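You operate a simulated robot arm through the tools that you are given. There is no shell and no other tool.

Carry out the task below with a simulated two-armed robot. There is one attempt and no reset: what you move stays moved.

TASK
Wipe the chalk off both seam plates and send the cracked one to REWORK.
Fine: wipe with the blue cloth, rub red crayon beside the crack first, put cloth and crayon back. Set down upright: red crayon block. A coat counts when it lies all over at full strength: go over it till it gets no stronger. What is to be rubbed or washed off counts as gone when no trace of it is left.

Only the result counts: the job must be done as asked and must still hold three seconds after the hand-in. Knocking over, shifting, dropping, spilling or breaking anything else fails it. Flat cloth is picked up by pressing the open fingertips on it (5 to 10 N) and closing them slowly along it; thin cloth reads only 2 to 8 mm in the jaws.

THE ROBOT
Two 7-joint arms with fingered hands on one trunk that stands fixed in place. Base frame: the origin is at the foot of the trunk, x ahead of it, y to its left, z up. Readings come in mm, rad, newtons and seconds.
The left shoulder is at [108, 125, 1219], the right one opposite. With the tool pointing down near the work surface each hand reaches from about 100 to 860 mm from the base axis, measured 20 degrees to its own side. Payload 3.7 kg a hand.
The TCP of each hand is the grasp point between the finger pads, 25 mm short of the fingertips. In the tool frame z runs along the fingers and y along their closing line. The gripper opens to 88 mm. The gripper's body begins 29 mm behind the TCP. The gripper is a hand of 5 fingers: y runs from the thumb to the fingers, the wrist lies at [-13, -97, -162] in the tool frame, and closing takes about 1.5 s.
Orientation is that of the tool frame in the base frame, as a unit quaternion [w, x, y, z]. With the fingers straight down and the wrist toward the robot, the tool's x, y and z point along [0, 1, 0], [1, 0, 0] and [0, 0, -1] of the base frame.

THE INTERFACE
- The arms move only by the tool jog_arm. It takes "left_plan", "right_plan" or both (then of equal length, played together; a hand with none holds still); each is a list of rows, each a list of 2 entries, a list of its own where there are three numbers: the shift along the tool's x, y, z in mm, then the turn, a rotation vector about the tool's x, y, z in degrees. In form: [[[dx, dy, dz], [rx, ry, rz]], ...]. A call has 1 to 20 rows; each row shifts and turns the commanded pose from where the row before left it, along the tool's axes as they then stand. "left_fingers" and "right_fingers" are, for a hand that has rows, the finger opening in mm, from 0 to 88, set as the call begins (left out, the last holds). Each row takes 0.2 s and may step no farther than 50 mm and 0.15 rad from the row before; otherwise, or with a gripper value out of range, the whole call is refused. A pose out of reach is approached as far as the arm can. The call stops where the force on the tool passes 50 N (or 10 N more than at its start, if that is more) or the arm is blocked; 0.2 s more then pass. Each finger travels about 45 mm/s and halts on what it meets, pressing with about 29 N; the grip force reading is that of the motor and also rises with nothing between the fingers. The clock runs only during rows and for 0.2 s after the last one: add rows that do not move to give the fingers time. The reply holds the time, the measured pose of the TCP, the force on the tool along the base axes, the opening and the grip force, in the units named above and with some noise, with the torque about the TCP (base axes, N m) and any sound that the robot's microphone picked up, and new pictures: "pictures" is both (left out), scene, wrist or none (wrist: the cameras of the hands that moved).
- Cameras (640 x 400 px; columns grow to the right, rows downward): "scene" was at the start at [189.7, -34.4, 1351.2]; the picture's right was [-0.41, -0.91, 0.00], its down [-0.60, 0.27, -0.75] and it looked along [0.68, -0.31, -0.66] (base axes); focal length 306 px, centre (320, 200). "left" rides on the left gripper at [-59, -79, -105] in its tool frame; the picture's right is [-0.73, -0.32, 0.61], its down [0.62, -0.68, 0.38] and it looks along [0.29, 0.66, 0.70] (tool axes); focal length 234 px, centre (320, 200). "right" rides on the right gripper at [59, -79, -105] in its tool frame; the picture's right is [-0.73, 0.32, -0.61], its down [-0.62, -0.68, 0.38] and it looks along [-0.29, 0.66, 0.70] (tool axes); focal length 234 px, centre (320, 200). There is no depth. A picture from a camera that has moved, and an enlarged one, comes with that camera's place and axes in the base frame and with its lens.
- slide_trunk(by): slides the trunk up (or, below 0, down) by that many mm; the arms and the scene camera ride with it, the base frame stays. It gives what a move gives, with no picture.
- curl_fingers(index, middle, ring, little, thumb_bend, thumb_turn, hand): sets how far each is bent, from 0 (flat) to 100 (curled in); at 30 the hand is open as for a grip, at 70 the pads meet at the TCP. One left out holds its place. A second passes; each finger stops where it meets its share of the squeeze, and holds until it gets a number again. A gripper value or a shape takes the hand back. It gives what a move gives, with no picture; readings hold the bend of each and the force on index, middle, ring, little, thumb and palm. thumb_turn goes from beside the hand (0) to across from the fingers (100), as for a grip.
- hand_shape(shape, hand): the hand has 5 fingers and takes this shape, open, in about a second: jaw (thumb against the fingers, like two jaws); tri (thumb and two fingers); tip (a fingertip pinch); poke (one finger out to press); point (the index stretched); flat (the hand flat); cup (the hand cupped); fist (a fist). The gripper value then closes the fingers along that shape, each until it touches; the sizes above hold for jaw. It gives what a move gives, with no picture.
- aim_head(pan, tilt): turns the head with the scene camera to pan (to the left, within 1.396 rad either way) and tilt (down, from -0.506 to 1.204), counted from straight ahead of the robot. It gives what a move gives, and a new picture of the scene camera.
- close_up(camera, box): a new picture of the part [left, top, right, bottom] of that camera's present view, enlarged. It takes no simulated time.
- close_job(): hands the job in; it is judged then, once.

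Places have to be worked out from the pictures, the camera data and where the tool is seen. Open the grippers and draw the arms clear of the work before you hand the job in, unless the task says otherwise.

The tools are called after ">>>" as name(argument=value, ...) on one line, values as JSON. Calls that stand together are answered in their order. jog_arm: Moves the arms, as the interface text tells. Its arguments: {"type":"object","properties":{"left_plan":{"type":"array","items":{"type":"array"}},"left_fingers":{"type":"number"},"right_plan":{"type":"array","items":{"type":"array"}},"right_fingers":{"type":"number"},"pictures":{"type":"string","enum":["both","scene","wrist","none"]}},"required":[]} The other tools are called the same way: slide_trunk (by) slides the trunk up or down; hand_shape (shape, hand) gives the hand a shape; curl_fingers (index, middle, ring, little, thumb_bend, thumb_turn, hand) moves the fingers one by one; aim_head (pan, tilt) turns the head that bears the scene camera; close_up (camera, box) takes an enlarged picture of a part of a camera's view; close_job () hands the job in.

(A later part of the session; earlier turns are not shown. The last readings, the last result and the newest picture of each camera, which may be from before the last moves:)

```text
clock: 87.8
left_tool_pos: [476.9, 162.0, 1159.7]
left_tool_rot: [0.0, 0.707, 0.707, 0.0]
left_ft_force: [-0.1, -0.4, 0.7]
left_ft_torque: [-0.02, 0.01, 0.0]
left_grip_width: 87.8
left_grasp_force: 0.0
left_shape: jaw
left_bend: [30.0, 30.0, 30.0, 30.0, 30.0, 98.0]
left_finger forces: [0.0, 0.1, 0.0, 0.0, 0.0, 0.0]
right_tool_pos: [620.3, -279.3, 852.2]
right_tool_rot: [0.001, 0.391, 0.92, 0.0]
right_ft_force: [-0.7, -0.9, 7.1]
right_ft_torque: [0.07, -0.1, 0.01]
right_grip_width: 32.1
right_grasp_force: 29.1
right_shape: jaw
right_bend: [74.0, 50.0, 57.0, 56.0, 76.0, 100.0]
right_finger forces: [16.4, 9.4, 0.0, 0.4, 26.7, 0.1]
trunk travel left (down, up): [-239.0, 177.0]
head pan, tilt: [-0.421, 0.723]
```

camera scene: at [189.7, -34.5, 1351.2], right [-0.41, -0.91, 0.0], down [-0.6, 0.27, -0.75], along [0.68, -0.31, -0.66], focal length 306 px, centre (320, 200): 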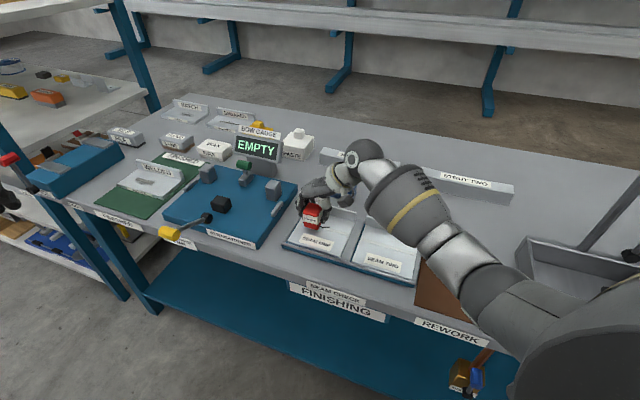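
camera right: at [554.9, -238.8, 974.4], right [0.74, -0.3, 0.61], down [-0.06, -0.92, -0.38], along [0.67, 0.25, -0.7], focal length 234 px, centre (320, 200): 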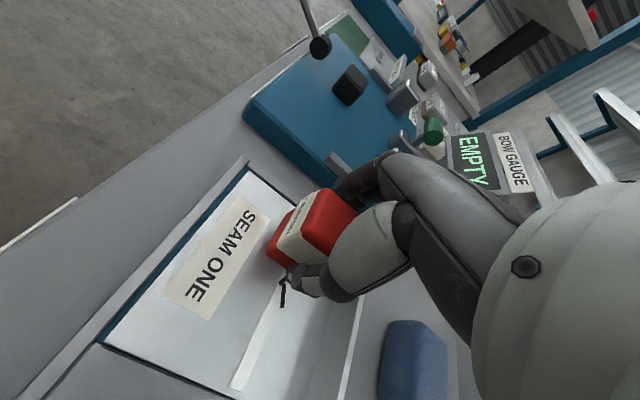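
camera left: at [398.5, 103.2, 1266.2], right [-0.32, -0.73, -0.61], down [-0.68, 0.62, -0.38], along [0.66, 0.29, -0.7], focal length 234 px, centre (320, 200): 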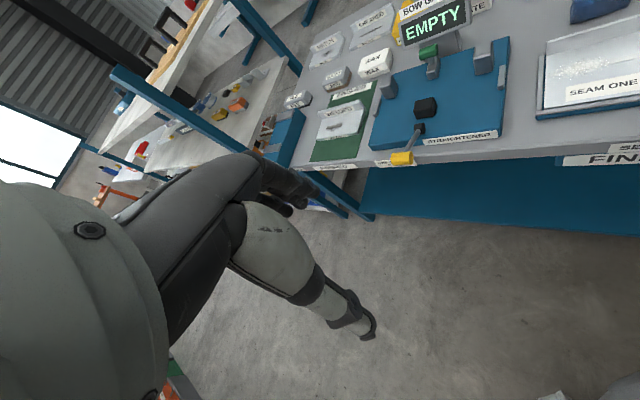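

Contact at 7 N, centred on the zone. I rub back and forth along u while stepping through depth.

>>> jog_arm(right_plan=[[[0, 6, 0.5], [0, 0, 0]], [[0, 6, 0], [0, 0, 0]], [[0, -6, 0], [0, 0, 0]], [[0, -6, 0], [0, 0, 0]], [[0, -6, 0], [0, 0, 0]], [[0, -6, 0], [0, 0, 0]], [[4, 6, 0], [0, 0, 0]], [[0, 6, 0], [0, 0, 0]], [[0, 6, 0], [0, 0, 0]], [[0, 6, 0], [0, 0, 0]], [[4, -6, 0], [0, 0, 0]], [[0, -6, 0], [0, 0, 0]], [[0, -6, 0], [0, 0, 0]], [[0, -6, 0], [0, 0, 0]], [[4, 6, 0], [0, 0, 0]], [[0, 6, 0], [0, 0, 0]], [[0, 6, 0], [0, 0, 0]], [[0, 6, 0], [0, 0, 0]], [[0, -6, 0], [0, 0, 0]], [[0, -6, 0], [0, 0, 0]]], pictures="none")

>>> jog_arm(right_plan=[[[-4, 6, 0], [0, 0, 0]], [[0, 6, 0], [0, 0, 0]], [[-4, -6, 0], [0, 0, 0]], [[0, -6, 0], [0, 0, 0]], [[0, -6, 0], [0, 0, 0]], [[0, -6, 0], [0, 0, 0]], [[-4, 6, 0], [0, 0, 0]], [[0, 6, 0], [0, 0, 0]], [[0, 6, 0], [0, 0, 0]], [[0, 6, 0], [0, 0, 0]], [[0, -6, 0], [0, 0, 0]], [[0, -6, 0], [0, 0, 0]], [[0, -6, 0], [0, 0, 0]], [[0, -6, 0], [0, 0, 0]], [[0, 6, 0], [0, 0, 0]], [[0, 6, 0], [0, 0, 0]], [[0, 0, 0], [0, 0, 0]]], pictures="none")

>>> jog_arm(right_plan=[[[0, 0, -10], [0, 0, 0]], [[8, -40, -20], [0, 0, 0]], [[0, -40, -10], [0, 0, 0]], [[0, -30, -10], [0, 0, 0]], [[0, 0, 0], [0, 0, 0]]], pictures="none")

>>> close_up(camera="scene", box=[320, 208, 360, 248])

>>> close_up(camera="scene", box=[280, 198, 360, 260])

```text
clock: 92.0
left_tool_pos: [476.5, 161.8, 1160.0]
left_tool_rot: [0.0, 0.708, 0.707, 0.0]
left_ft_force: [0.3, -0.6, -0.6]
left_ft_torque: [-0.01, -0.04, 0.04]
left_grip_width: 87.7
left_grasp_force: 0.0
left_shape: jaw
left_bend: [30.0, 30.0, 30.0, 30.0, 30.0, 98.0]
left_finger forces: [0.0, 0.0, 0.0, 0.0, 0.0, 0.0]
right_tool_pos: [610.0, -270.9, 851.5]
right_tool_rot: [0.0, 0.392, 0.92, 0.0]
right_ft_force: [2.4, 2.7, 12.3]
right_ft_torque: [0.19, -0.15, 0.01]
right_grip_width: 32.8
right_grasp_force: 29.0
right_shape: jaw
right_bend: [74.0, 49.0, 57.0, 56.0, 76.0, 100.0]
right_finger forces: [18.7, 11.4, 0.0, 0.1, 25.8, 0.1]
trunk travel left (down, up): [-239.0, 177.0]
head pan, tilt: [-0.421, 0.723]
```

```text
clock: 95.6
left_tool_pos: [476.8, 161.2, 1159.9]
left_tool_rot: [0.001, 0.707, 0.707, 0.0]
left_ft_force: [0.7, 0.4, 0.2]
left_ft_torque: [0.02, -0.04, 0.03]
left_grip_width: 87.4
left_grasp_force: 0.1
left_shape: jaw
left_bend: [30.0, 30.0, 30.0, 30.0, 30.0, 98.0]
left_finger forces: [0.1, 0.0, 0.1, 0.0, 0.0, 0.1]
right_tool_pos: [618.2, -279.0, 851.1]
right_tool_rot: [-0.001, 0.391, 0.92, 0.0]
right_ft_force: [-3.2, -3.1, 12.4]
right_ft_torque: [-0.05, 0.0, -0.06]
right_grip_width: 32.4
right_grasp_force: 28.6
right_shape: jaw
right_bend: [74.0, 50.0, 57.0, 56.0, 75.0, 100.0]
right_finger forces: [15.7, 9.1, 0.1, 0.1, 29.6, 0.1]
trunk travel left (down, up): [-239.0, 177.0]
head pan, tilt: [-0.421, 0.723]
```

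```text
clock: 96.8
left_tool_pos: [477.6, 161.6, 1159.1]
left_tool_rot: [0.0, 0.706, 0.708, -0.001]
left_ft_force: [0.1, -0.5, 0.0]
left_ft_torque: [0.0, 0.0, -0.03]
left_grip_width: 87.8
left_grasp_force: 0.1
left_shape: jaw
left_bend: [30.0, 30.0, 30.0, 30.0, 30.0, 98.0]
left_finger forces: [0.1, 0.0, 0.0, 0.1, 0.1, 0.0]
right_tool_pos: [533.3, -349.2, 899.7]
right_tool_rot: [0.0, 0.39, 0.921, 0.0]
right_ft_force: [0.3, -0.9, -1.0]
right_ft_torque: [-0.03, 0.0, 0.02]
right_grip_width: 31.9
right_grasp_force: 28.6
right_shape: jaw
right_bend: [74.0, 50.0, 57.0, 56.0, 76.0, 100.0]
right_finger forces: [16.6, 9.2, 0.0, 0.1, 25.8, 0.0]
trunk travel left (down, up): [-239.0, 177.0]
head pan, tilt: [-0.421, 0.723]
```

```text
10.00 times, centred on (340, 228) of scene
camera zoom: at [190.3, -34.5, 1351.0], right [-0.41, -0.91, 0.0], down [-0.6, 0.27, -0.75], along [0.68, -0.31, -0.66], focal length 3058 px, centre (120, -80)
```

zoom: 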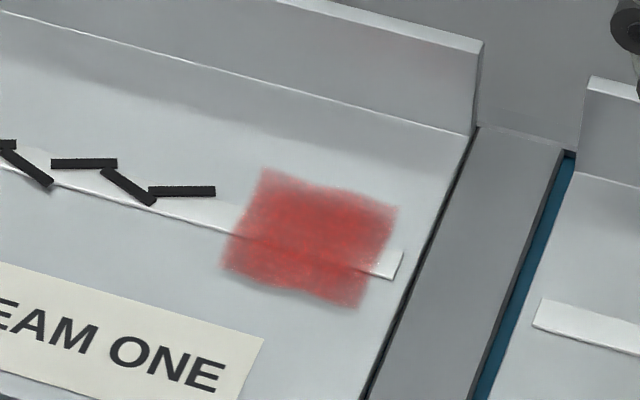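

```text
6.45 times, centred on (320, 229) of scene
camera zoom: at [190.3, -34.5, 1351.0], right [-0.41, -0.91, 0.0], down [-0.6, 0.27, -0.75], along [0.68, -0.31, -0.66], focal length 1973 px, centre (320, 13)
```

zoom: 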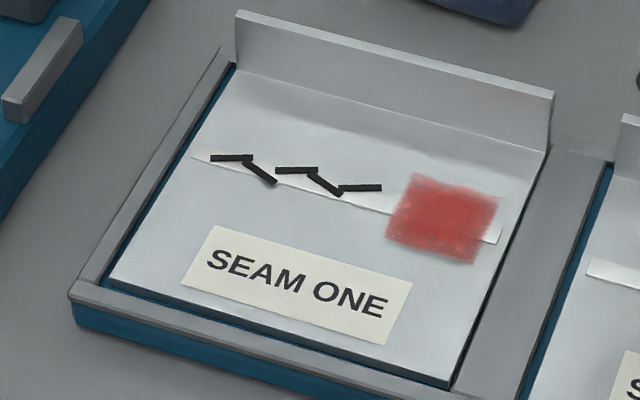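

The patch looks much like before, suggesting saturation; I compare with the same left-camera view as earlier and another scene zoom.

>>> close_up(camera="left", box=[540, 20, 640, 110])

>>> close_up(camera="left", box=[600, 20, 640, 60])

```text
4.44 times, centred on (590, 65) of left
camera zoom: at [398.9, 103.2, 1266.2], right [-0.32, -0.73, -0.61], down [-0.68, 0.62, -0.38], along [0.66, 0.29, -0.7], focal length 1041 px, centre (-880, 800)
```

zoom: 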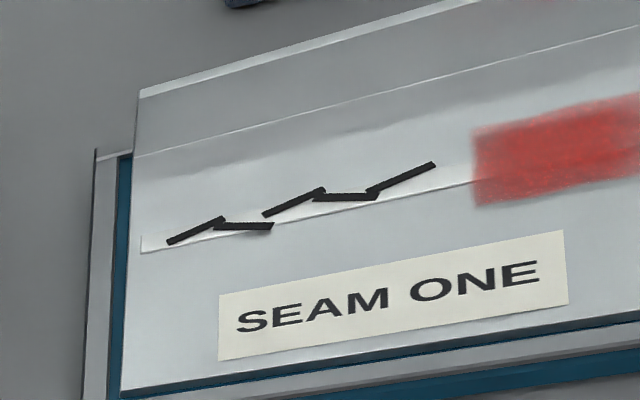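

```text
10.00 times, centred on (620, 40) of left
camera zoom: at [398.9, 103.2, 1266.2], right [-0.32, -0.73, -0.61], down [-0.68, 0.62, -0.38], along [0.66, 0.29, -0.7], focal length 2342 px, centre (-2680, 1800)
```

zoom: 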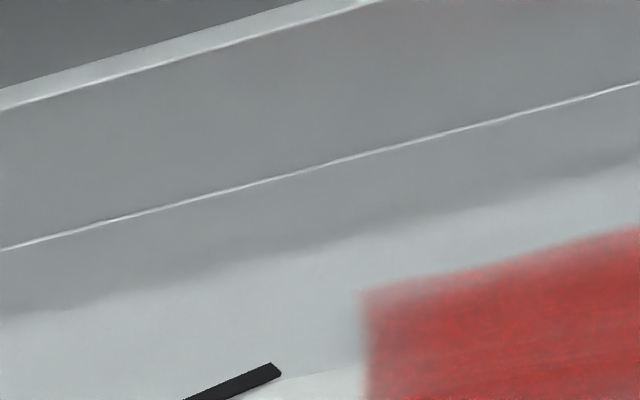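

The middle is deep red but the rear edge looks slightly paler, so I go over it again with a wider pattern, reaching a bit farther back.

>>> jog_arm(right_plan=[[[-4, 37, 0], [0, 0, 0]], [[-4, 37, 0], [0, 0, 0]], [[-5, 37, 0], [0, 0, 0]], [[0, 0, 20], [0, 0, 0]], [[0, 0, 20], [0, 0, 0]], [[0, 0, 5], [0, 0, 0]], [[0, 0, 2], [0, 0, 0]], [[0, 0, 2], [0, 0, 0]], [[0, 6, 0], [0, 0, 0]], [[0, 6, 0], [0, 0, 0]], [[0, 5, 0], [0, 0, 0]], [[0, -6, 0], [0, 0, 0]], [[0, -6, 0], [0, 0, 0]], [[0, -6, 0], [0, 0, 0]], [[0, -6, 0], [0, 0, 0]], [[0, -6, 0], [0, 0, 0]], [[0, -5, 0], [0, 0, 0]], [[0, 0, 0], [0, 0, 0]]], pictures="none")

```text
clock: 100.6
left_tool_pos: [474.8, 162.8, 1161.3]
left_tool_rot: [0.001, 0.707, 0.707, 0.0]
left_ft_force: [-0.4, 0.2, 0.3]
left_ft_torque: [-0.01, 0.01, 0.02]
left_grip_width: 87.7
left_grasp_force: 0.0
left_shape: jaw
left_bend: [30.0, 30.0, 30.0, 30.0, 30.0, 98.0]
left_finger forces: [0.0, 0.0, 0.0, 0.0, 0.1, 0.0]
right_tool_pos: [610.9, -293.6, 857.0]
right_tool_rot: [0.004, 0.392, 0.92, 0.001]
right_ft_force: [-2.3, -1.6, 32.5]
right_ft_torque: [-0.17, -1.65, -0.17]
right_grip_width: 32.3
right_grasp_force: 28.6
right_shape: jaw
right_bend: [74.0, 50.0, 57.0, 40.0, 76.0, 100.0]
right_finger forces: [16.5, 9.0, 0.1, 32.3, 25.5, 0.0]
trunk travel left (down, up): [-239.0, 177.0]
head pan, tilt: [-0.421, 0.723]
```

The little finger landed on the flange top (32 N) — too far back. I lift straight off right away and inspect.

>>> jog_arm(right_plan=[[[0, 0, -5], [0, 0, 0]], [[0, 0, -15], [0, 0, 0]], [[0, 0, -25], [0, 0, 0]], [[10, -40, 0], [0, 0, 0]], [[0, -40, 0], [0, 0, 0]], [[0, -25, 0], [0, 0, 0]], [[0, 0, 0], [0, 0, 0]]], pictures="scene")

>>> close_up(camera="scene", box=[320, 208, 360, 248])

>>> close_up(camera="scene", box=[280, 198, 360, 260])

>>> close_up(camera="scene", box=[350, 190, 430, 250])

```text
clock: 102.2
left_tool_pos: [477.1, 161.0, 1159.7]
left_tool_rot: [0.0, 0.707, 0.707, 0.0]
left_ft_force: [-0.1, 0.1, 0.5]
left_ft_torque: [-0.01, -0.03, -0.03]
left_grip_width: 87.7
left_grasp_force: 0.0
left_shape: jaw
left_bend: [30.0, 30.0, 30.0, 30.0, 30.0, 98.0]
left_finger forces: [0.0, 0.1, 0.0, 0.0, 0.0, 0.1]
right_tool_pos: [526.2, -358.3, 897.4]
right_tool_rot: [0.0, 0.39, 0.921, 0.0]
right_ft_force: [0.0, -0.1, -1.0]
right_ft_torque: [0.0, 0.0, -0.02]
right_grip_width: 31.9
right_grasp_force: 28.4
right_shape: jaw
right_bend: [74.0, 50.0, 57.0, 56.0, 76.0, 100.0]
right_finger forces: [16.3, 8.9, 0.0, 0.0, 25.4, 0.0]
trunk travel left (down, up): [-239.0, 177.0]
head pan, tilt: [-0.421, 0.723]
camera scene: at [190.0, -34.4, 1351.1], right [-0.41, -0.91, 0.0], down [-0.6, 0.27, -0.75], along [0.68, -0.31, -0.66], focal length 306 px, centre (320, 200)
```

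scene: 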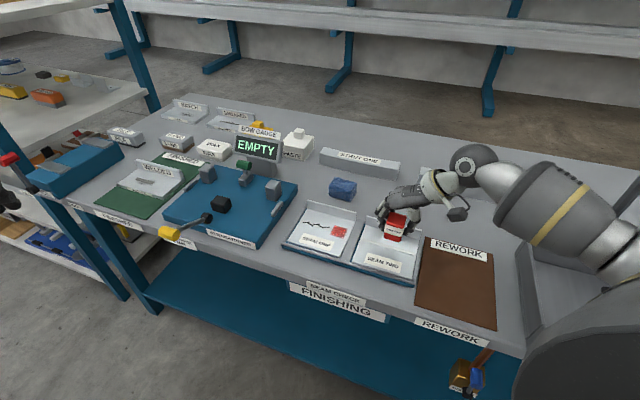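

```text
10.00 times, centred on (340, 228) of scene
camera zoom: at [190.0, -34.4, 1351.1], right [-0.41, -0.91, 0.0], down [-0.6, 0.27, -0.75], along [0.68, -0.31, -0.66], focal length 3058 px, centre (120, -80)
```

zoom: 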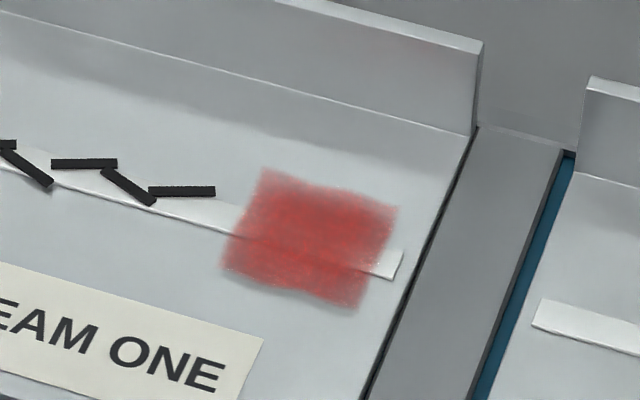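

```text
6.45 times, centred on (320, 229) of scene
camera zoom: at [190.0, -34.4, 1351.1], right [-0.41, -0.91, 0.0], down [-0.6, 0.27, -0.75], along [0.68, -0.31, -0.66], focal length 1973 px, centre (320, 13)
```

zoom: 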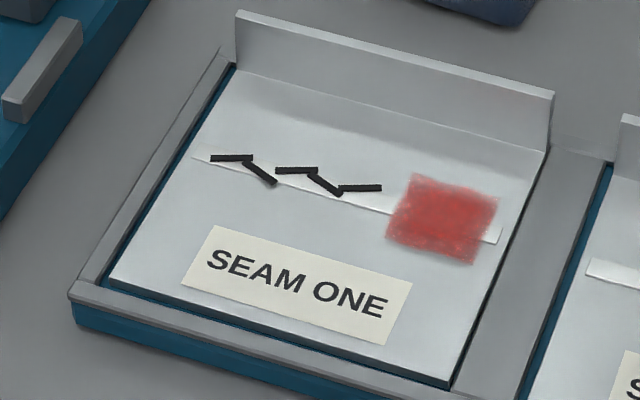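

```text
6.67 times, centred on (390, 220) of scene
camera zoom: at [190.0, -34.4, 1351.1], right [-0.41, -0.91, 0.0], down [-0.6, 0.27, -0.75], along [0.68, -0.31, -0.66], focal length 2038 px, centre (-147, 67)
```

zoom: 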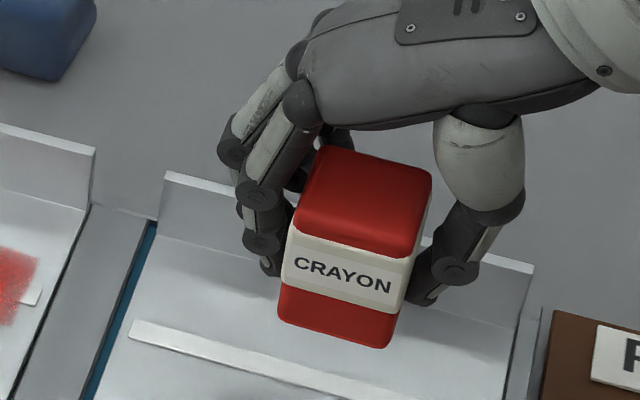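

No harm done, and no change in the mark since that pass never touched. I go back with the crayon at v≈630 (known clear) and rub again in both directions.

>>> jog_arm(right_plan=[[[-2, 40, 0], [0, 0, 0]], [[-2, 40, 0], [0, 0, 0]], [[-2, 42, 0], [0, 0, 0]], [[0, 0, 20], [0, 0, 0]], [[0, 0, 20], [0, 0, 0]], [[0, 0, 3], [0, 0, 0]], [[0, 0, 2], [0, 0, 0]], [[0, 0, 1], [0, 0, 0]], [[0, 0, 0], [0, 0, 0]]], pictures="none")

```text
clock: 104.2
left_tool_pos: [477.0, 161.3, 1160.0]
left_tool_rot: [0.001, 0.707, 0.707, 0.0]
left_ft_force: [0.2, 0.9, 0.3]
left_ft_torque: [0.0, 0.02, -0.01]
left_grip_width: 87.6
left_grasp_force: 0.1
left_shape: jaw
left_bend: [30.0, 30.0, 30.0, 30.0, 30.0, 98.0]
left_finger forces: [0.0, 0.0, 0.0, 0.1, 0.0, 0.0]
right_tool_pos: [618.2, -278.4, 851.2]
right_tool_rot: [0.002, 0.391, 0.92, 0.001]
right_ft_force: [-1.6, 0.1, 9.9]
right_ft_torque: [0.05, -0.12, 0.04]
right_grip_width: 32.2
right_grasp_force: 28.9
right_shape: jaw
right_bend: [74.0, 50.0, 57.0, 56.0, 76.0, 100.0]
right_finger forces: [15.8, 9.2, 0.1, 0.9, 26.8, 0.0]
trunk travel left (down, up): [-239.0, 177.0]
head pan, tilt: [-0.421, 0.723]
```

Good contact (10 N). I rub wide strokes here and then strokes in depth.

>>> jog_arm(right_plan=[[[0, 7, 0.5], [0, 0, 0]], [[0, 7, 0], [0, 0, 0]], [[0, -7, 0], [0, 0, 0]], [[0, -7, 0], [0, 0, 0]], [[0, -7, 0], [0, 0, 0]], [[0, -7, 0], [0, 0, 0]], [[0, 7, 0], [0, 0, 0]], [[0, 7, 0], [0, 0, 0]], [[0, 7, 0], [0, 0, 0]], [[0, 7, 0], [0, 0, 0]], [[7, 0, 0], [0, 0, 0]], [[7, -7, 0], [0, 0, 0]], [[-7, 0, 0], [0, 0, 0]], [[-7, 0, 0], [0, 0, 0]], [[7, -7, 0], [0, 0, 0]], [[7, 0, 0], [0, 0, 0]], [[-7, -7, 0], [0, 0, 0]], [[-7, 0, 0], [0, 0, 0]], [[7, -7, 0], [0, 0, 0]], [[7, 0, 0], [0, 0, 0]]], pictures="none")

>>> jog_arm(right_plan=[[[-7, 0, 0], [0, 0, 0]], [[-7, 0, 0], [0, 0, 0]], [[0, 7, 0], [0, 0, 0]], [[0, 7, 0], [0, 0, 0]], [[0, 7, 0], [0, 0, 0]], [[0, 7, 0], [0, 0, 0]], [[0, -7, 0], [0, 0, 0]], [[0, -7, 0], [0, 0, 0]], [[0, 0, -10], [0, 0, 0]], [[8, -40, -20], [0, 0, 0]], [[0, -40, -10], [0, 0, 0]], [[0, -40, -10], [0, 0, 0]], [[0, 0, 0], [0, 0, 0]]], pictures="none")

>>> close_up(camera="scene", box=[320, 208, 360, 248])

>>> close_up(camera="left", box=[600, 20, 640, 60])

```text
clock: 108.4
left_tool_pos: [476.8, 162.4, 1159.2]
left_tool_rot: [-0.001, 0.707, 0.707, -0.001]
left_ft_force: [-0.4, -0.3, 0.4]
left_ft_torque: [-0.02, -0.03, 0.01]
left_grip_width: 87.5
left_grasp_force: 0.1
left_shape: jaw
left_bend: [30.0, 30.0, 30.0, 30.0, 30.0, 98.0]
left_finger forces: [0.0, 0.1, 0.1, 0.0, 0.0, 0.0]
right_tool_pos: [601.2, -280.5, 850.3]
right_tool_rot: [0.001, 0.392, 0.92, -0.001]
right_ft_force: [2.0, -3.4, 10.6]
right_ft_torque: [-0.01, -0.15, -0.03]
right_grip_width: 32.1
right_grasp_force: 29.2
right_shape: jaw
right_bend: [74.0, 50.0, 57.0, 56.0, 76.0, 100.0]
right_finger forces: [17.0, 9.9, 0.0, 0.1, 27.8, 0.1]
trunk travel left (down, up): [-239.0, 177.0]
head pan, tilt: [-0.421, 0.723]
```

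```text
clock: 111.2
left_tool_pos: [477.6, 161.0, 1160.2]
left_tool_rot: [-0.001, 0.707, 0.708, -0.001]
left_ft_force: [0.2, -0.8, 0.6]
left_ft_torque: [0.01, 0.01, -0.03]
left_grip_width: 87.8
left_grasp_force: 0.2
left_shape: jaw
left_bend: [30.0, 30.0, 30.0, 30.0, 30.0, 98.0]
left_finger forces: [0.0, 0.0, 0.0, 0.0, 0.0, 0.0]
right_tool_pos: [527.4, -356.9, 898.9]
right_tool_rot: [0.0, 0.391, 0.92, 0.0]
right_ft_force: [0.6, -0.4, -0.4]
right_ft_torque: [-0.01, 0.0, -0.01]
right_grip_width: 32.1
right_grasp_force: 29.1
right_shape: jaw
right_bend: [74.0, 50.0, 57.0, 56.0, 76.0, 100.0]
right_finger forces: [16.7, 8.9, 0.1, 0.0, 25.6, 0.1]
trunk travel left (down, up): [-239.0, 177.0]
head pan, tilt: [-0.421, 0.723]
```

```text
10.00 times, centred on (340, 228) of scene
camera zoom: at [190.5, -34.5, 1351.0], right [-0.41, -0.91, 0.0], down [-0.6, 0.27, -0.75], along [0.68, -0.31, -0.66], focal length 3058 px, centre (120, -80)
```

zoom: 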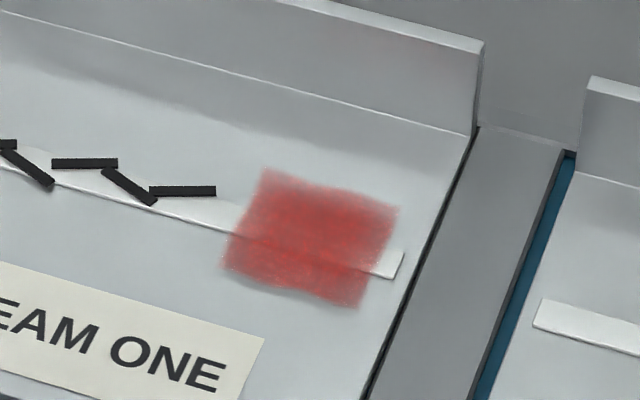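

```text
10.00 times, centred on (620, 40) of left
camera zoom: at [399.0, 103.2, 1266.1], right [-0.32, -0.73, -0.61], down [-0.68, 0.62, -0.38], along [0.66, 0.29, -0.7], focal length 2342 px, centre (-2680, 1800)
```

zoom: 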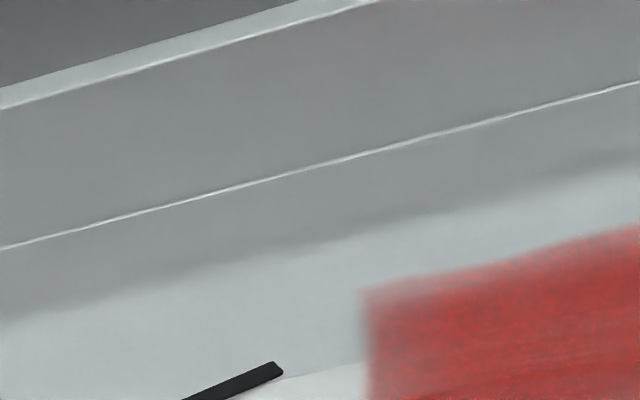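

Two more rounds made no visible change, so the coat is at full strength. I take the crayon back over its original spot at (636,-465), passing above plate two's flange.

>>> jog_arm(right_plan=[[[0, 0, -15], [0, 0, 0]], [[-38, 0, 0], [0, 0, 0]], [[-38, 0, 0], [0, 0, 0]], [[-38, 0, 0], [0, 0, 0]], [[-39, 0.5, 0], [0, 0, 0]], [[0, 0, 30], [0, 0, 0]], [[0, 0, 30], [0, 0, 0]], [[0, 0, 12], [0, 0, 0]], [[0, 0, 0], [0, 0, 0]]], pictures="wrist")

>>> close_up(camera="scene", box=[360, 160, 440, 220])

```text
clock: 113.2
left_tool_pos: [477.0, 161.3, 1160.0]
left_tool_rot: [0.001, 0.707, 0.707, 0.001]
left_ft_force: [0.2, 0.4, -0.5]
left_ft_torque: [0.0, -0.01, -0.01]
left_grip_width: 87.8
left_grasp_force: 0.0
left_shape: jaw
left_bend: [30.0, 30.0, 30.0, 30.0, 30.0, 98.0]
left_finger forces: [0.0, 0.1, 0.0, 0.0, 0.0, 0.0]
right_tool_pos: [635.0, -467.0, 842.7]
right_tool_rot: [0.0, 0.391, 0.92, 0.0]
right_ft_force: [0.4, -0.5, -0.5]
right_ft_torque: [0.01, 0.0, 0.01]
right_grip_width: 31.7
right_grasp_force: 28.5
right_shape: jaw
right_bend: [74.0, 50.0, 57.0, 56.0, 76.0, 100.0]
right_finger forces: [16.5, 8.9, 0.1, 0.1, 25.4, 0.0]
trunk travel left (down, up): [-239.0, 177.0]
head pan, tilt: [-0.421, 0.723]
camera right: at [537.1, -478.2, 946.1], right [0.74, -0.3, 0.61], down [-0.06, -0.92, -0.38], along [0.67, 0.25, -0.7], focal length 234 px, centre (320, 200)
```

right: 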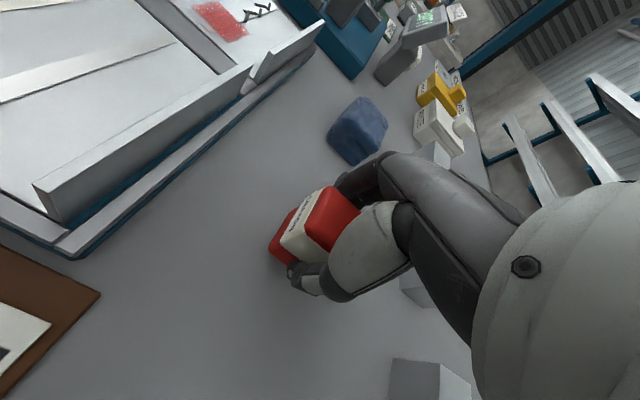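

```text
6.67 times, centred on (400, 190) of scene
camera zoom: at [189.8, -34.4, 1351.2], right [-0.41, -0.91, 0.0], down [-0.6, 0.27, -0.75], along [0.68, -0.31, -0.66], focal length 2038 px, centre (-213, 267)
```

zoom: 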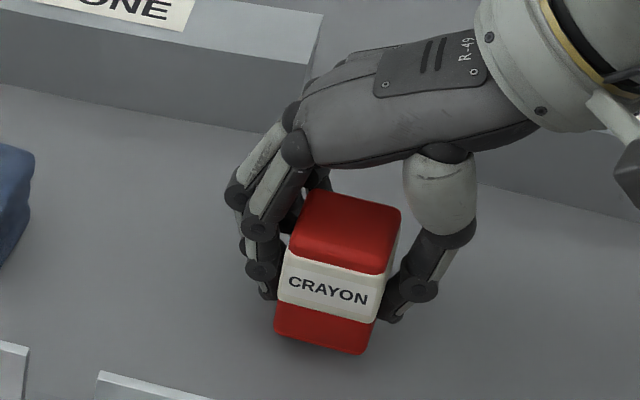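

Right over the original place and still upright. I lower it to contact with the table.

>>> jog_arm(right_plan=[[[0, 0, 4], [0, 0, 0]], [[0, 0, 3], [0, 0, 0]], [[0, 0, 2], [0, 0, 0]], [[0, 0, 1], [0, 0, 0]], [[0, 0, 0], [0, 0, 0]]], pictures="none")

```text
clock: 114.4
left_tool_pos: [477.0, 161.3, 1159.4]
left_tool_rot: [-0.001, 0.707, 0.707, 0.0]
left_ft_force: [-0.3, 0.0, -0.5]
left_ft_torque: [-0.01, -0.01, -0.02]
left_grip_width: 87.7
left_grasp_force: 0.0
left_shape: jaw
left_bend: [30.0, 30.0, 30.0, 30.0, 30.0, 98.0]
left_finger forces: [0.0, 0.1, 0.1, 0.0, 0.0, 0.0]
right_tool_pos: [635.7, -466.6, 831.6]
right_tool_rot: [0.0, 0.391, 0.92, 0.001]
right_ft_force: [0.8, -0.2, -0.2]
right_ft_torque: [0.01, 0.04, -0.02]
right_grip_width: 32.1
right_grasp_force: 29.1
right_shape: jaw
right_bend: [74.0, 50.0, 57.0, 56.0, 76.0, 100.0]
right_finger forces: [16.5, 9.0, 0.1, 0.0, 25.4, 0.0]
trunk travel left (down, up): [-239.0, 177.0]
head pan, tilt: [-0.421, 0.723]
```

No contact yet at 831.6; one millimetre steps further.

>>> jog_arm(right_plan=[[[0, 0, 1], [0, 0, 0]], [[0, 0, 1], [0, 0, 0]], [[0, 0, 0], [0, 0, 0]]], pictures="none")

```text
clock: 115.2
left_tool_pos: [477.2, 161.2, 1160.5]
left_tool_rot: [0.0, 0.707, 0.707, 0.0]
left_ft_force: [1.0, -0.5, 0.1]
left_ft_torque: [-0.02, 0.02, -0.02]
left_grip_width: 87.5
left_grasp_force: 0.2
left_shape: jaw
left_bend: [30.0, 30.0, 30.0, 30.0, 30.0, 98.0]
left_finger forces: [0.1, 0.0, 0.1, 0.1, 0.0, 0.1]
right_tool_pos: [635.1, -466.7, 829.7]
right_tool_rot: [0.0, 0.39, 0.921, -0.001]
right_ft_force: [0.8, -0.2, 3.2]
right_ft_torque: [0.09, -0.03, 0.02]
right_grip_width: 31.7
right_grasp_force: 28.8
right_shape: jaw
right_bend: [74.0, 50.0, 57.0, 56.0, 76.0, 100.0]
right_finger forces: [16.7, 8.9, 0.1, 0.1, 25.7, 0.0]
trunk travel left (down, up): [-239.0, 177.0]
head pan, tilt: [-0.421, 0.723]
```

Crayon is seated (3 N). I open the hand.

>>> jog_arm(right_plan=[[[0, 0, 0], [0, 0, 0]], [[0, 0, 0], [0, 0, 0]], [[0, 0, 0], [0, 0, 0]], [[0, 0, 0], [0, 0, 0]], [[0, 0, 0], [0, 0, 0]], [[0, 0, 0], [0, 0, 0]], [[0, 0, 0], [0, 0, 0]]], right_fingers=88, pictures="none")

>>> close_up(camera="scene", box=[360, 160, 440, 220])

```text
clock: 116.8
left_tool_pos: [478.3, 161.4, 1158.6]
left_tool_rot: [0.0, 0.707, 0.708, 0.0]
left_ft_force: [0.4, -0.3, 0.1]
left_ft_torque: [-0.02, 0.01, 0.02]
left_grip_width: 87.8
left_grasp_force: 0.0
left_shape: jaw
left_bend: [30.0, 30.0, 30.0, 30.0, 30.0, 98.0]
left_finger forces: [0.0, 0.0, 0.0, 0.0, 0.0, 0.0]
right_tool_pos: [634.4, -467.2, 830.3]
right_tool_rot: [0.0, 0.391, 0.92, 0.0]
right_ft_force: [-0.1, -0.3, 0.3]
right_ft_torque: [-0.02, -0.03, -0.01]
right_grip_width: 87.7
right_grasp_force: 0.0
right_shape: jaw
right_bend: [30.0, 30.0, 30.0, 30.0, 30.0, 98.0]
right_finger forces: [0.1, 0.0, 0.0, 0.0, 0.0, 0.0]
trunk travel left (down, up): [-239.0, 177.0]
head pan, tilt: [-0.421, 0.723]
```

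```text
6.67 times, centred on (400, 190) of scene
camera zoom: at [189.8, -34.4, 1351.2], right [-0.41, -0.91, 0.0], down [-0.6, 0.27, -0.75], along [0.68, -0.31, -0.66], focal length 2038 px, centre (-213, 267)
```

zoom: 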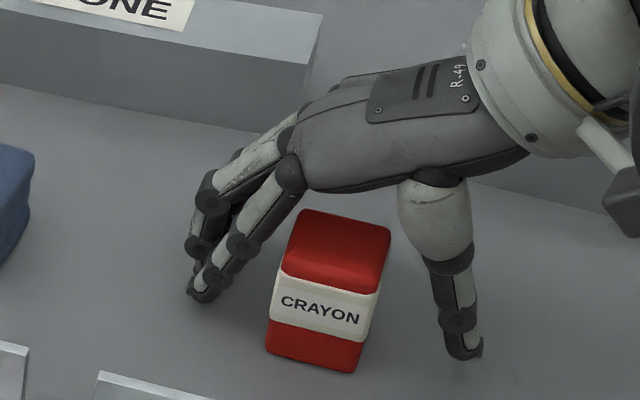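

Crayon stands upright where it was. I rise straight up and turn the hand back so its closing line runs across the plate's rear flange.

>>> jog_arm(right_plan=[[[0, 0, -15], [0, 0, 0]], [[0, 0, -30], [0, 0, 0]], [[0, 0, -35], [0, 0, 0]], [[0, 0, -30], [0, 0, 0]], [[0, 0, 0], [0, 0, 8.2]], [[0, 0, 0], [0, 0, 8.2]], [[0, 0, 0], [0, 0, 8.2]], [[0, 0, 0], [0, 0, 8.2]], [[0, 0, 0], [0, 0, 8.2]], [[0, 0, 0], [0, 0, 8.2]], [[0, 0, 0], [0, 0, 8.2]], [[0, 0, 0], [0, 0, 8.2]], [[0, 0, 0], [0, 0, 8.2]], [[0, 0, 0], [0, 0, 8.2]], [[0, 0, 0], [0, 0, 8.0]], [[0, 0, 0], [0, 0, 0]]], pictures="both")

>>> close_up(camera="scene", box=[310, 150, 430, 225])

>>> close_up(camera="scene", box=[390, 220, 520, 350])

```text
clock: 120.2
left_tool_pos: [476.9, 161.8, 1158.9]
left_tool_rot: [0.0, 0.707, 0.707, 0.0]
left_ft_force: [0.3, 0.5, -1.2]
left_ft_torque: [-0.01, -0.02, 0.01]
left_grip_width: 87.4
left_grasp_force: 0.0
left_shape: jaw
left_bend: [30.0, 30.0, 30.0, 30.0, 30.0, 98.0]
left_finger forces: [0.0, 0.0, 0.0, 0.1, 0.0, 0.0]
right_tool_pos: [634.0, -466.3, 941.3]
right_tool_rot: [0.001, 0.928, 0.373, 0.0]
right_ft_force: [-0.2, -0.4, -0.7]
right_ft_torque: [-0.02, 0.0, 0.03]
right_grip_width: 87.7
right_grasp_force: 0.1
right_shape: jaw
right_bend: [30.0, 30.0, 30.0, 30.0, 30.0, 98.0]
right_finger forces: [0.0, 0.0, 0.1, 0.0, 0.1, 0.0]
trunk travel left (down, up): [-239.0, 177.0]
head pan, tilt: [-0.421, 0.723]
camera scene: at [189.6, -34.5, 1351.2], right [-0.41, -0.91, 0.0], down [-0.6, 0.27, -0.75], along [0.68, -0.31, -0.66], focal length 306 px, centre (320, 200)
camera right: at [622.3, -367.8, 1044.1], right [-0.3, -0.74, 0.61], down [-0.92, 0.06, -0.38], along [0.25, -0.67, -0.7], focal length 234 px, centre (320, 200)
```

scene: 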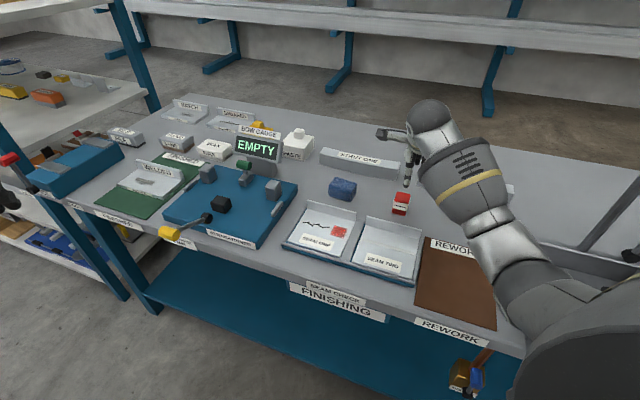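
right: 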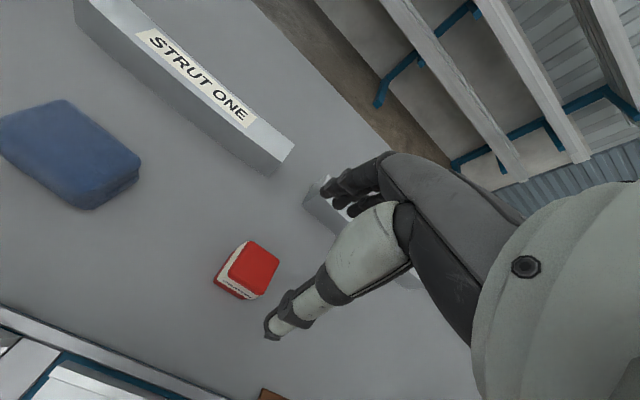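

```text
5.33 times, centred on (370, 188) of scene
camera zoom: at [189.6, -34.5, 1351.2], right [-0.41, -0.91, 0.0], down [-0.6, 0.27, -0.75], along [0.68, -0.31, -0.66], focal length 1631 px, centre (53, 267)
```

zoom: 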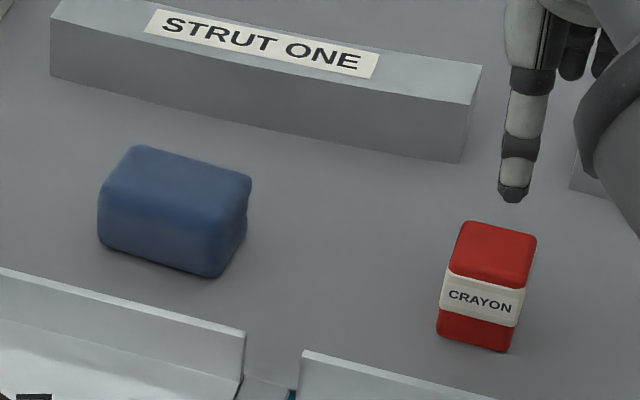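

```text
3.08 times, centred on (455, 285) of scene
camera zoom: at [189.6, -34.5, 1351.2], right [-0.41, -0.91, 0.0], down [-0.6, 0.27, -0.75], along [0.68, -0.31, -0.66], focal length 941 px, centre (-95, -62)
```

zoom: 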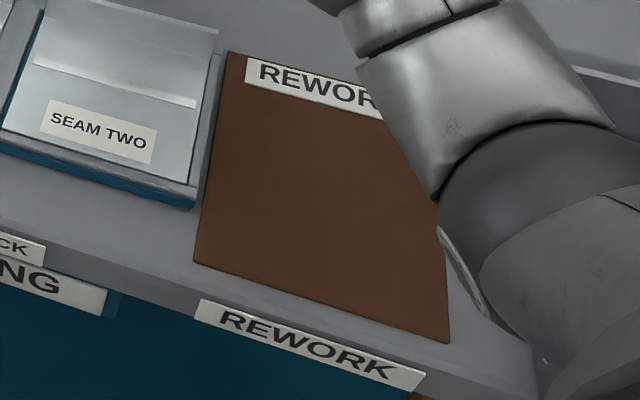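

Crayon and cloth are both in place. The mat spans about u −56…95, v 518…710. Now I move the open hand above the middle of plate one's flange at about (683,-288).

>>> jog_arm(right_plan=[[[32, -19, 0], [0, 0, 0]], [[32, -19, 0], [0, 0, 0]], [[32, -19, 0], [0, 0, 0]], [[32, -19, 0], [0, 0, 0]], [[31, -19, 0], [0, 0, -1]], [[0, 0, 25], [0, 0, 0]], [[0, 0, 20], [0, 0, 0]], [[0, 0, 0], [0, 0, 0]]], pictures="both")

>>> close_up(camera="left", box=[520, 0, 640, 110])

>>> close_up(camera="right", box=[160, 150, 420, 400])

```text
clock: 122.0
left_tool_pos: [478.1, 161.4, 1159.7]
left_tool_rot: [0.0, 0.707, 0.707, 0.0]
left_ft_force: [0.8, -0.1, -0.2]
left_ft_torque: [0.0, -0.01, 0.04]
left_grip_width: 87.8
left_grasp_force: 0.0
left_shape: jaw
left_bend: [30.0, 30.0, 30.0, 30.0, 30.0, 98.0]
left_finger forces: [0.0, 0.0, 0.0, 0.0, 0.0, 0.0]
right_tool_pos: [681.8, -287.5, 894.0]
right_tool_rot: [0.0, 0.923, 0.384, 0.0]
right_ft_force: [0.4, 0.4, 0.2]
right_ft_torque: [0.01, 0.02, 0.0]
right_grip_width: 87.8
right_grasp_force: 0.0
right_shape: jaw
right_bend: [30.0, 30.0, 30.0, 30.0, 30.0, 98.0]
right_finger forces: [0.0, 0.0, 0.0, 0.0, 0.1, 0.0]
trunk travel left (down, up): [-239.0, 177.0]
head pan, tilt: [-0.421, 0.723]
camera scene: at [189.6, -34.4, 1351.2], right [-0.41, -0.91, 0.0], down [-0.6, 0.27, -0.75], along [0.68, -0.31, -0.66], focal length 306 px, centre (320, 200)
camera right: at [669.0, -188.9, 997.9], right [-0.29, -0.74, 0.61], down [-0.92, 0.04, -0.38], along [0.26, -0.67, -0.7], focal length 234 px, centre (320, 200)
```

scene: 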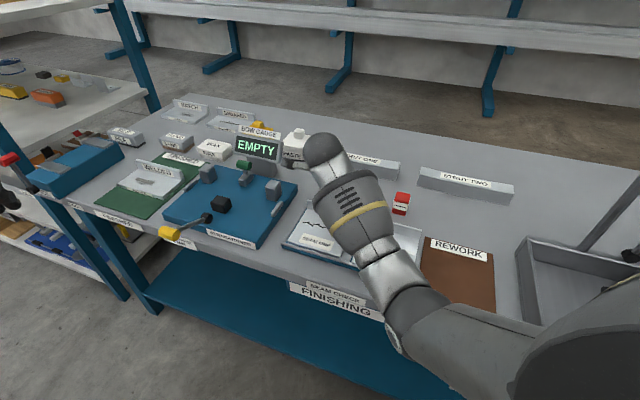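
right: 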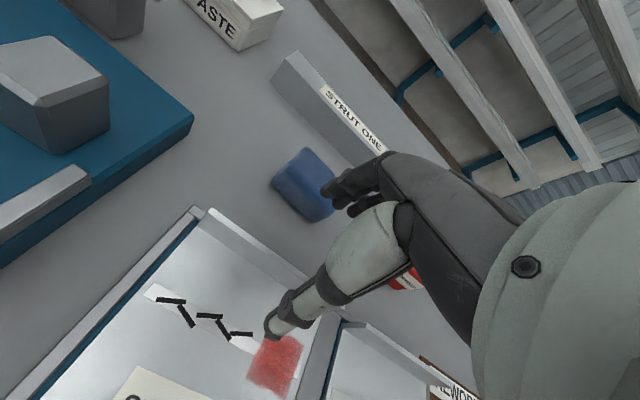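

```text
3.64 times, centred on (580, 55) of left
camera zoom: at [398.2, 103.3, 1266.6], right [-0.32, -0.73, -0.61], down [-0.68, 0.62, -0.38], along [0.66, 0.29, -0.7], focal length 852 px, centre (-626, 727)
```

zoom: 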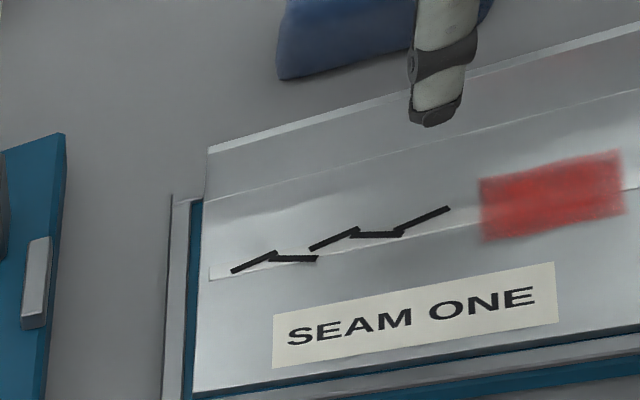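

```text
1.60 times, centred on (290, 275) of right
camera zoom: at [669.0, -188.9, 997.9], right [-0.29, -0.74, 0.61], down [-0.92, 0.04, -0.38], along [0.26, -0.67, -0.7], focal length 375 px, centre (368, 80)
```

zoom: 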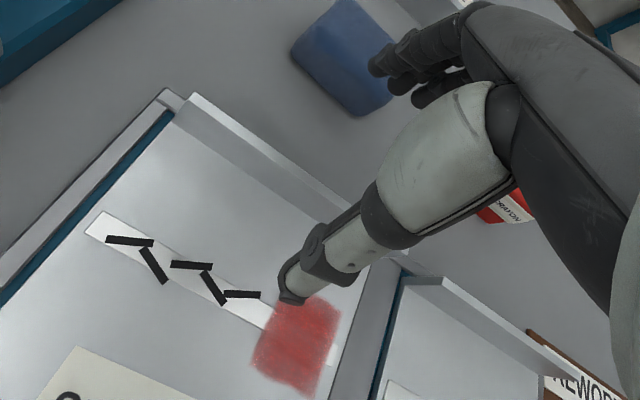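

The hand is centred over the flange (u≈-291, v≈681). I narrow the opening to about 50 mm so the thumb stays clear of the seam, and lower beside the flange.

>>> jog_arm(right_plan=[[[0, 0, 0], [0, 0, 0]], [[0, 0, 0], [0, 0, 0]], [[0, 0, 0], [0, 0, 0]], [[0, 0, 0], [0, 0, 0]], [[0, 0, 10], [0, 0, 0]], [[0, 0, 10], [0, 0, 0]], [[0, 0, 0], [0, 0, 0]]], right_fingers=50, pictures="wrist")

>>> close_up(camera="left", box=[520, 0, 640, 110])

>>> close_up(camera="right", box=[200, 150, 400, 350])

```text
clock: 123.6
left_tool_pos: [477.0, 161.8, 1159.8]
left_tool_rot: [0.0, 0.708, 0.707, 0.0]
left_ft_force: [0.2, 1.1, 0.8]
left_ft_torque: [0.01, -0.01, -0.02]
left_grip_width: 88.0
left_grasp_force: 0.0
left_shape: jaw
left_bend: [30.0, 30.0, 30.0, 30.0, 30.0, 98.0]
left_finger forces: [0.1, 0.1, 0.1, 0.0, 0.0, 0.0]
right_tool_pos: [682.6, -287.9, 875.4]
right_tool_rot: [0.0, 0.924, 0.383, 0.0]
right_ft_force: [-0.3, -0.1, -0.2]
right_ft_torque: [-0.02, -0.01, 0.02]
right_grip_width: 50.6
right_grasp_force: 0.0
right_shape: jaw
right_bend: [74.0, 42.0, 38.0, 44.0, 66.0, 100.0]
right_finger forces: [0.1, 0.0, 0.1, 0.1, 0.0, 0.0]
trunk travel left (down, up): [-239.0, 177.0]
head pan, tilt: [-0.421, 0.723]
camera right: at [669.4, -189.3, 978.6], right [-0.29, -0.74, 0.61], down [-0.92, 0.04, -0.38], along [0.26, -0.67, -0.7], focal length 234 px, centre (320, 200)
```

right: 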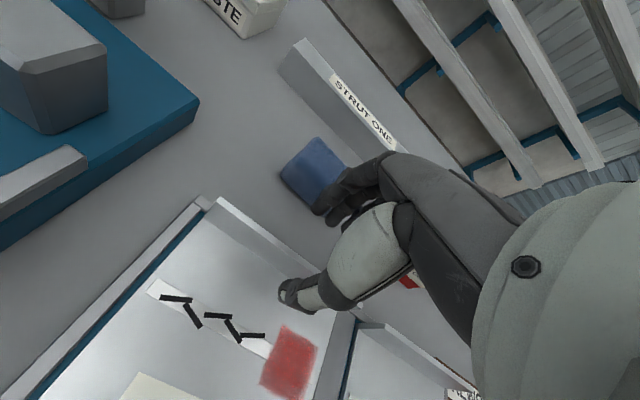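

```text
3.64 times, centred on (580, 55) of left
camera zoom: at [398.3, 103.3, 1266.6], right [-0.32, -0.73, -0.61], down [-0.68, 0.62, -0.38], along [0.66, 0.29, -0.7], focal length 852 px, centre (-626, 727)
```

zoom: 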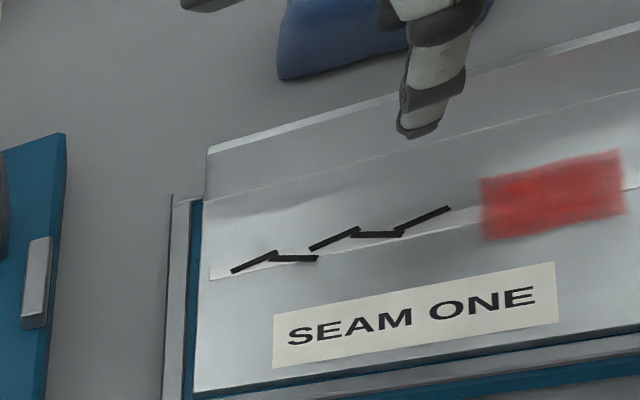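

```text
2.00 times, centred on (300, 250) of right
camera zoom: at [669.4, -189.3, 978.6], right [-0.29, -0.74, 0.61], down [-0.92, 0.04, -0.38], along [0.26, -0.67, -0.7], focal length 468 px, centre (360, 100)
```

zoom: 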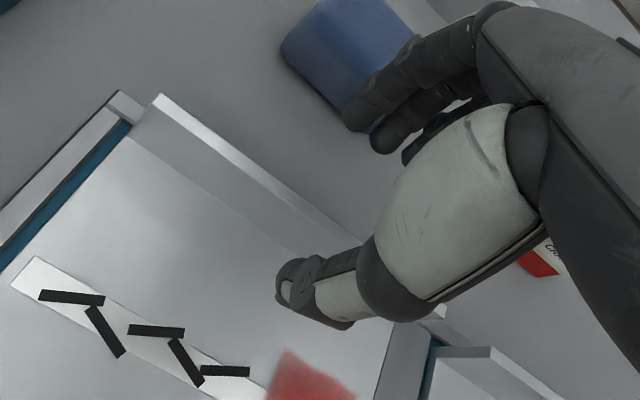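

The flange runs between thumb and fingers. I lower further in steps.

>>> jog_arm(right_plan=[[[0, 0, 8], [0, 0, 0]], [[0, 0, 7], [0, 0, 0]], [[0, 0, 5], [0, 0, 0]], [[0, 0, 5], [0, 0, 0]], [[0, 0, 0], [0, 0, 0]]], pictures="wrist")

>>> close_up(camera="left", box=[520, 0, 640, 110])

>>> close_up(camera="right", box=[200, 150, 400, 350])

```text
clock: 124.8
left_tool_pos: [477.1, 162.6, 1159.1]
left_tool_rot: [-0.001, 0.707, 0.708, 0.0]
left_ft_force: [-0.1, -0.3, 0.1]
left_ft_torque: [-0.01, -0.04, 0.04]
left_grip_width: 87.5
left_grasp_force: 0.1
left_shape: jaw
left_bend: [30.0, 30.0, 30.0, 30.0, 30.0, 98.0]
left_finger forces: [0.0, 0.1, 0.0, 0.1, 0.1, 0.0]
right_tool_pos: [683.4, -286.9, 850.8]
right_tool_rot: [0.0, 0.924, 0.383, -0.001]
right_ft_force: [-0.2, -0.4, 0.7]
right_ft_torque: [0.04, 0.01, -0.02]
right_grip_width: 50.5
right_grasp_force: 0.0
right_shape: jaw
right_bend: [74.0, 42.0, 38.0, 44.0, 66.0, 100.0]
right_finger forces: [0.0, 0.0, 0.1, 0.0, 0.0, 0.1]
trunk travel left (down, up): [-239.0, 177.0]
head pan, tilt: [-0.421, 0.723]
camera right: at [668.7, -188.5, 954.5], right [-0.29, -0.74, 0.61], down [-0.92, 0.04, -0.38], along [0.26, -0.67, -0.7], focal length 234 px, centre (320, 200)
```

right: 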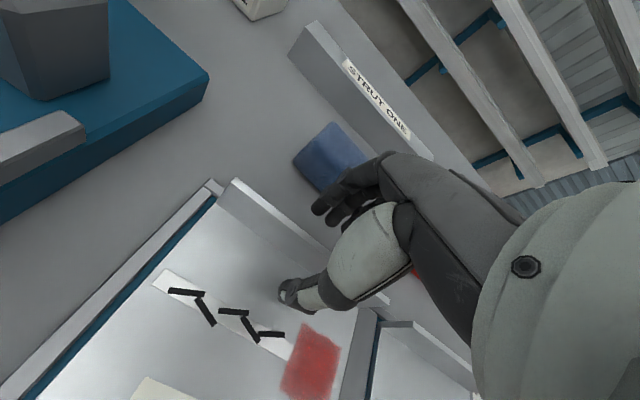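

```text
3.64 times, centred on (580, 55) of left
camera zoom: at [398.3, 103.3, 1266.6], right [-0.32, -0.73, -0.61], down [-0.68, 0.62, -0.38], along [0.66, 0.29, -0.7], focal length 852 px, centre (-626, 727)
```

zoom: 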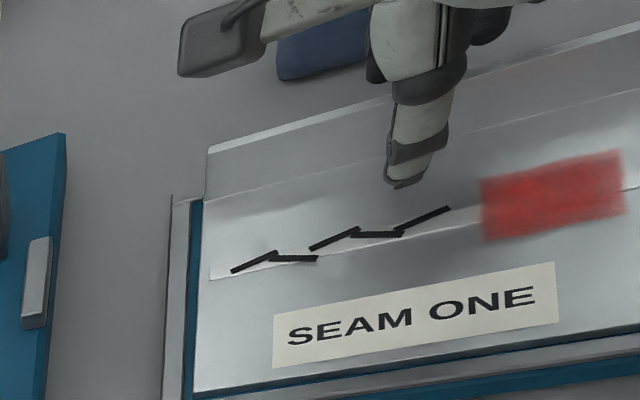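

```text
2.00 times, centred on (300, 250) of right
camera zoom: at [668.7, -188.5, 954.5], right [-0.29, -0.74, 0.61], down [-0.92, 0.04, -0.38], along [0.26, -0.67, -0.7], focal length 468 px, centre (360, 100)
```

zoom: 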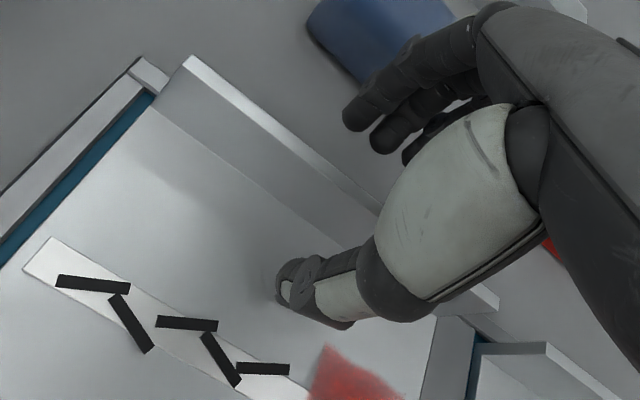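

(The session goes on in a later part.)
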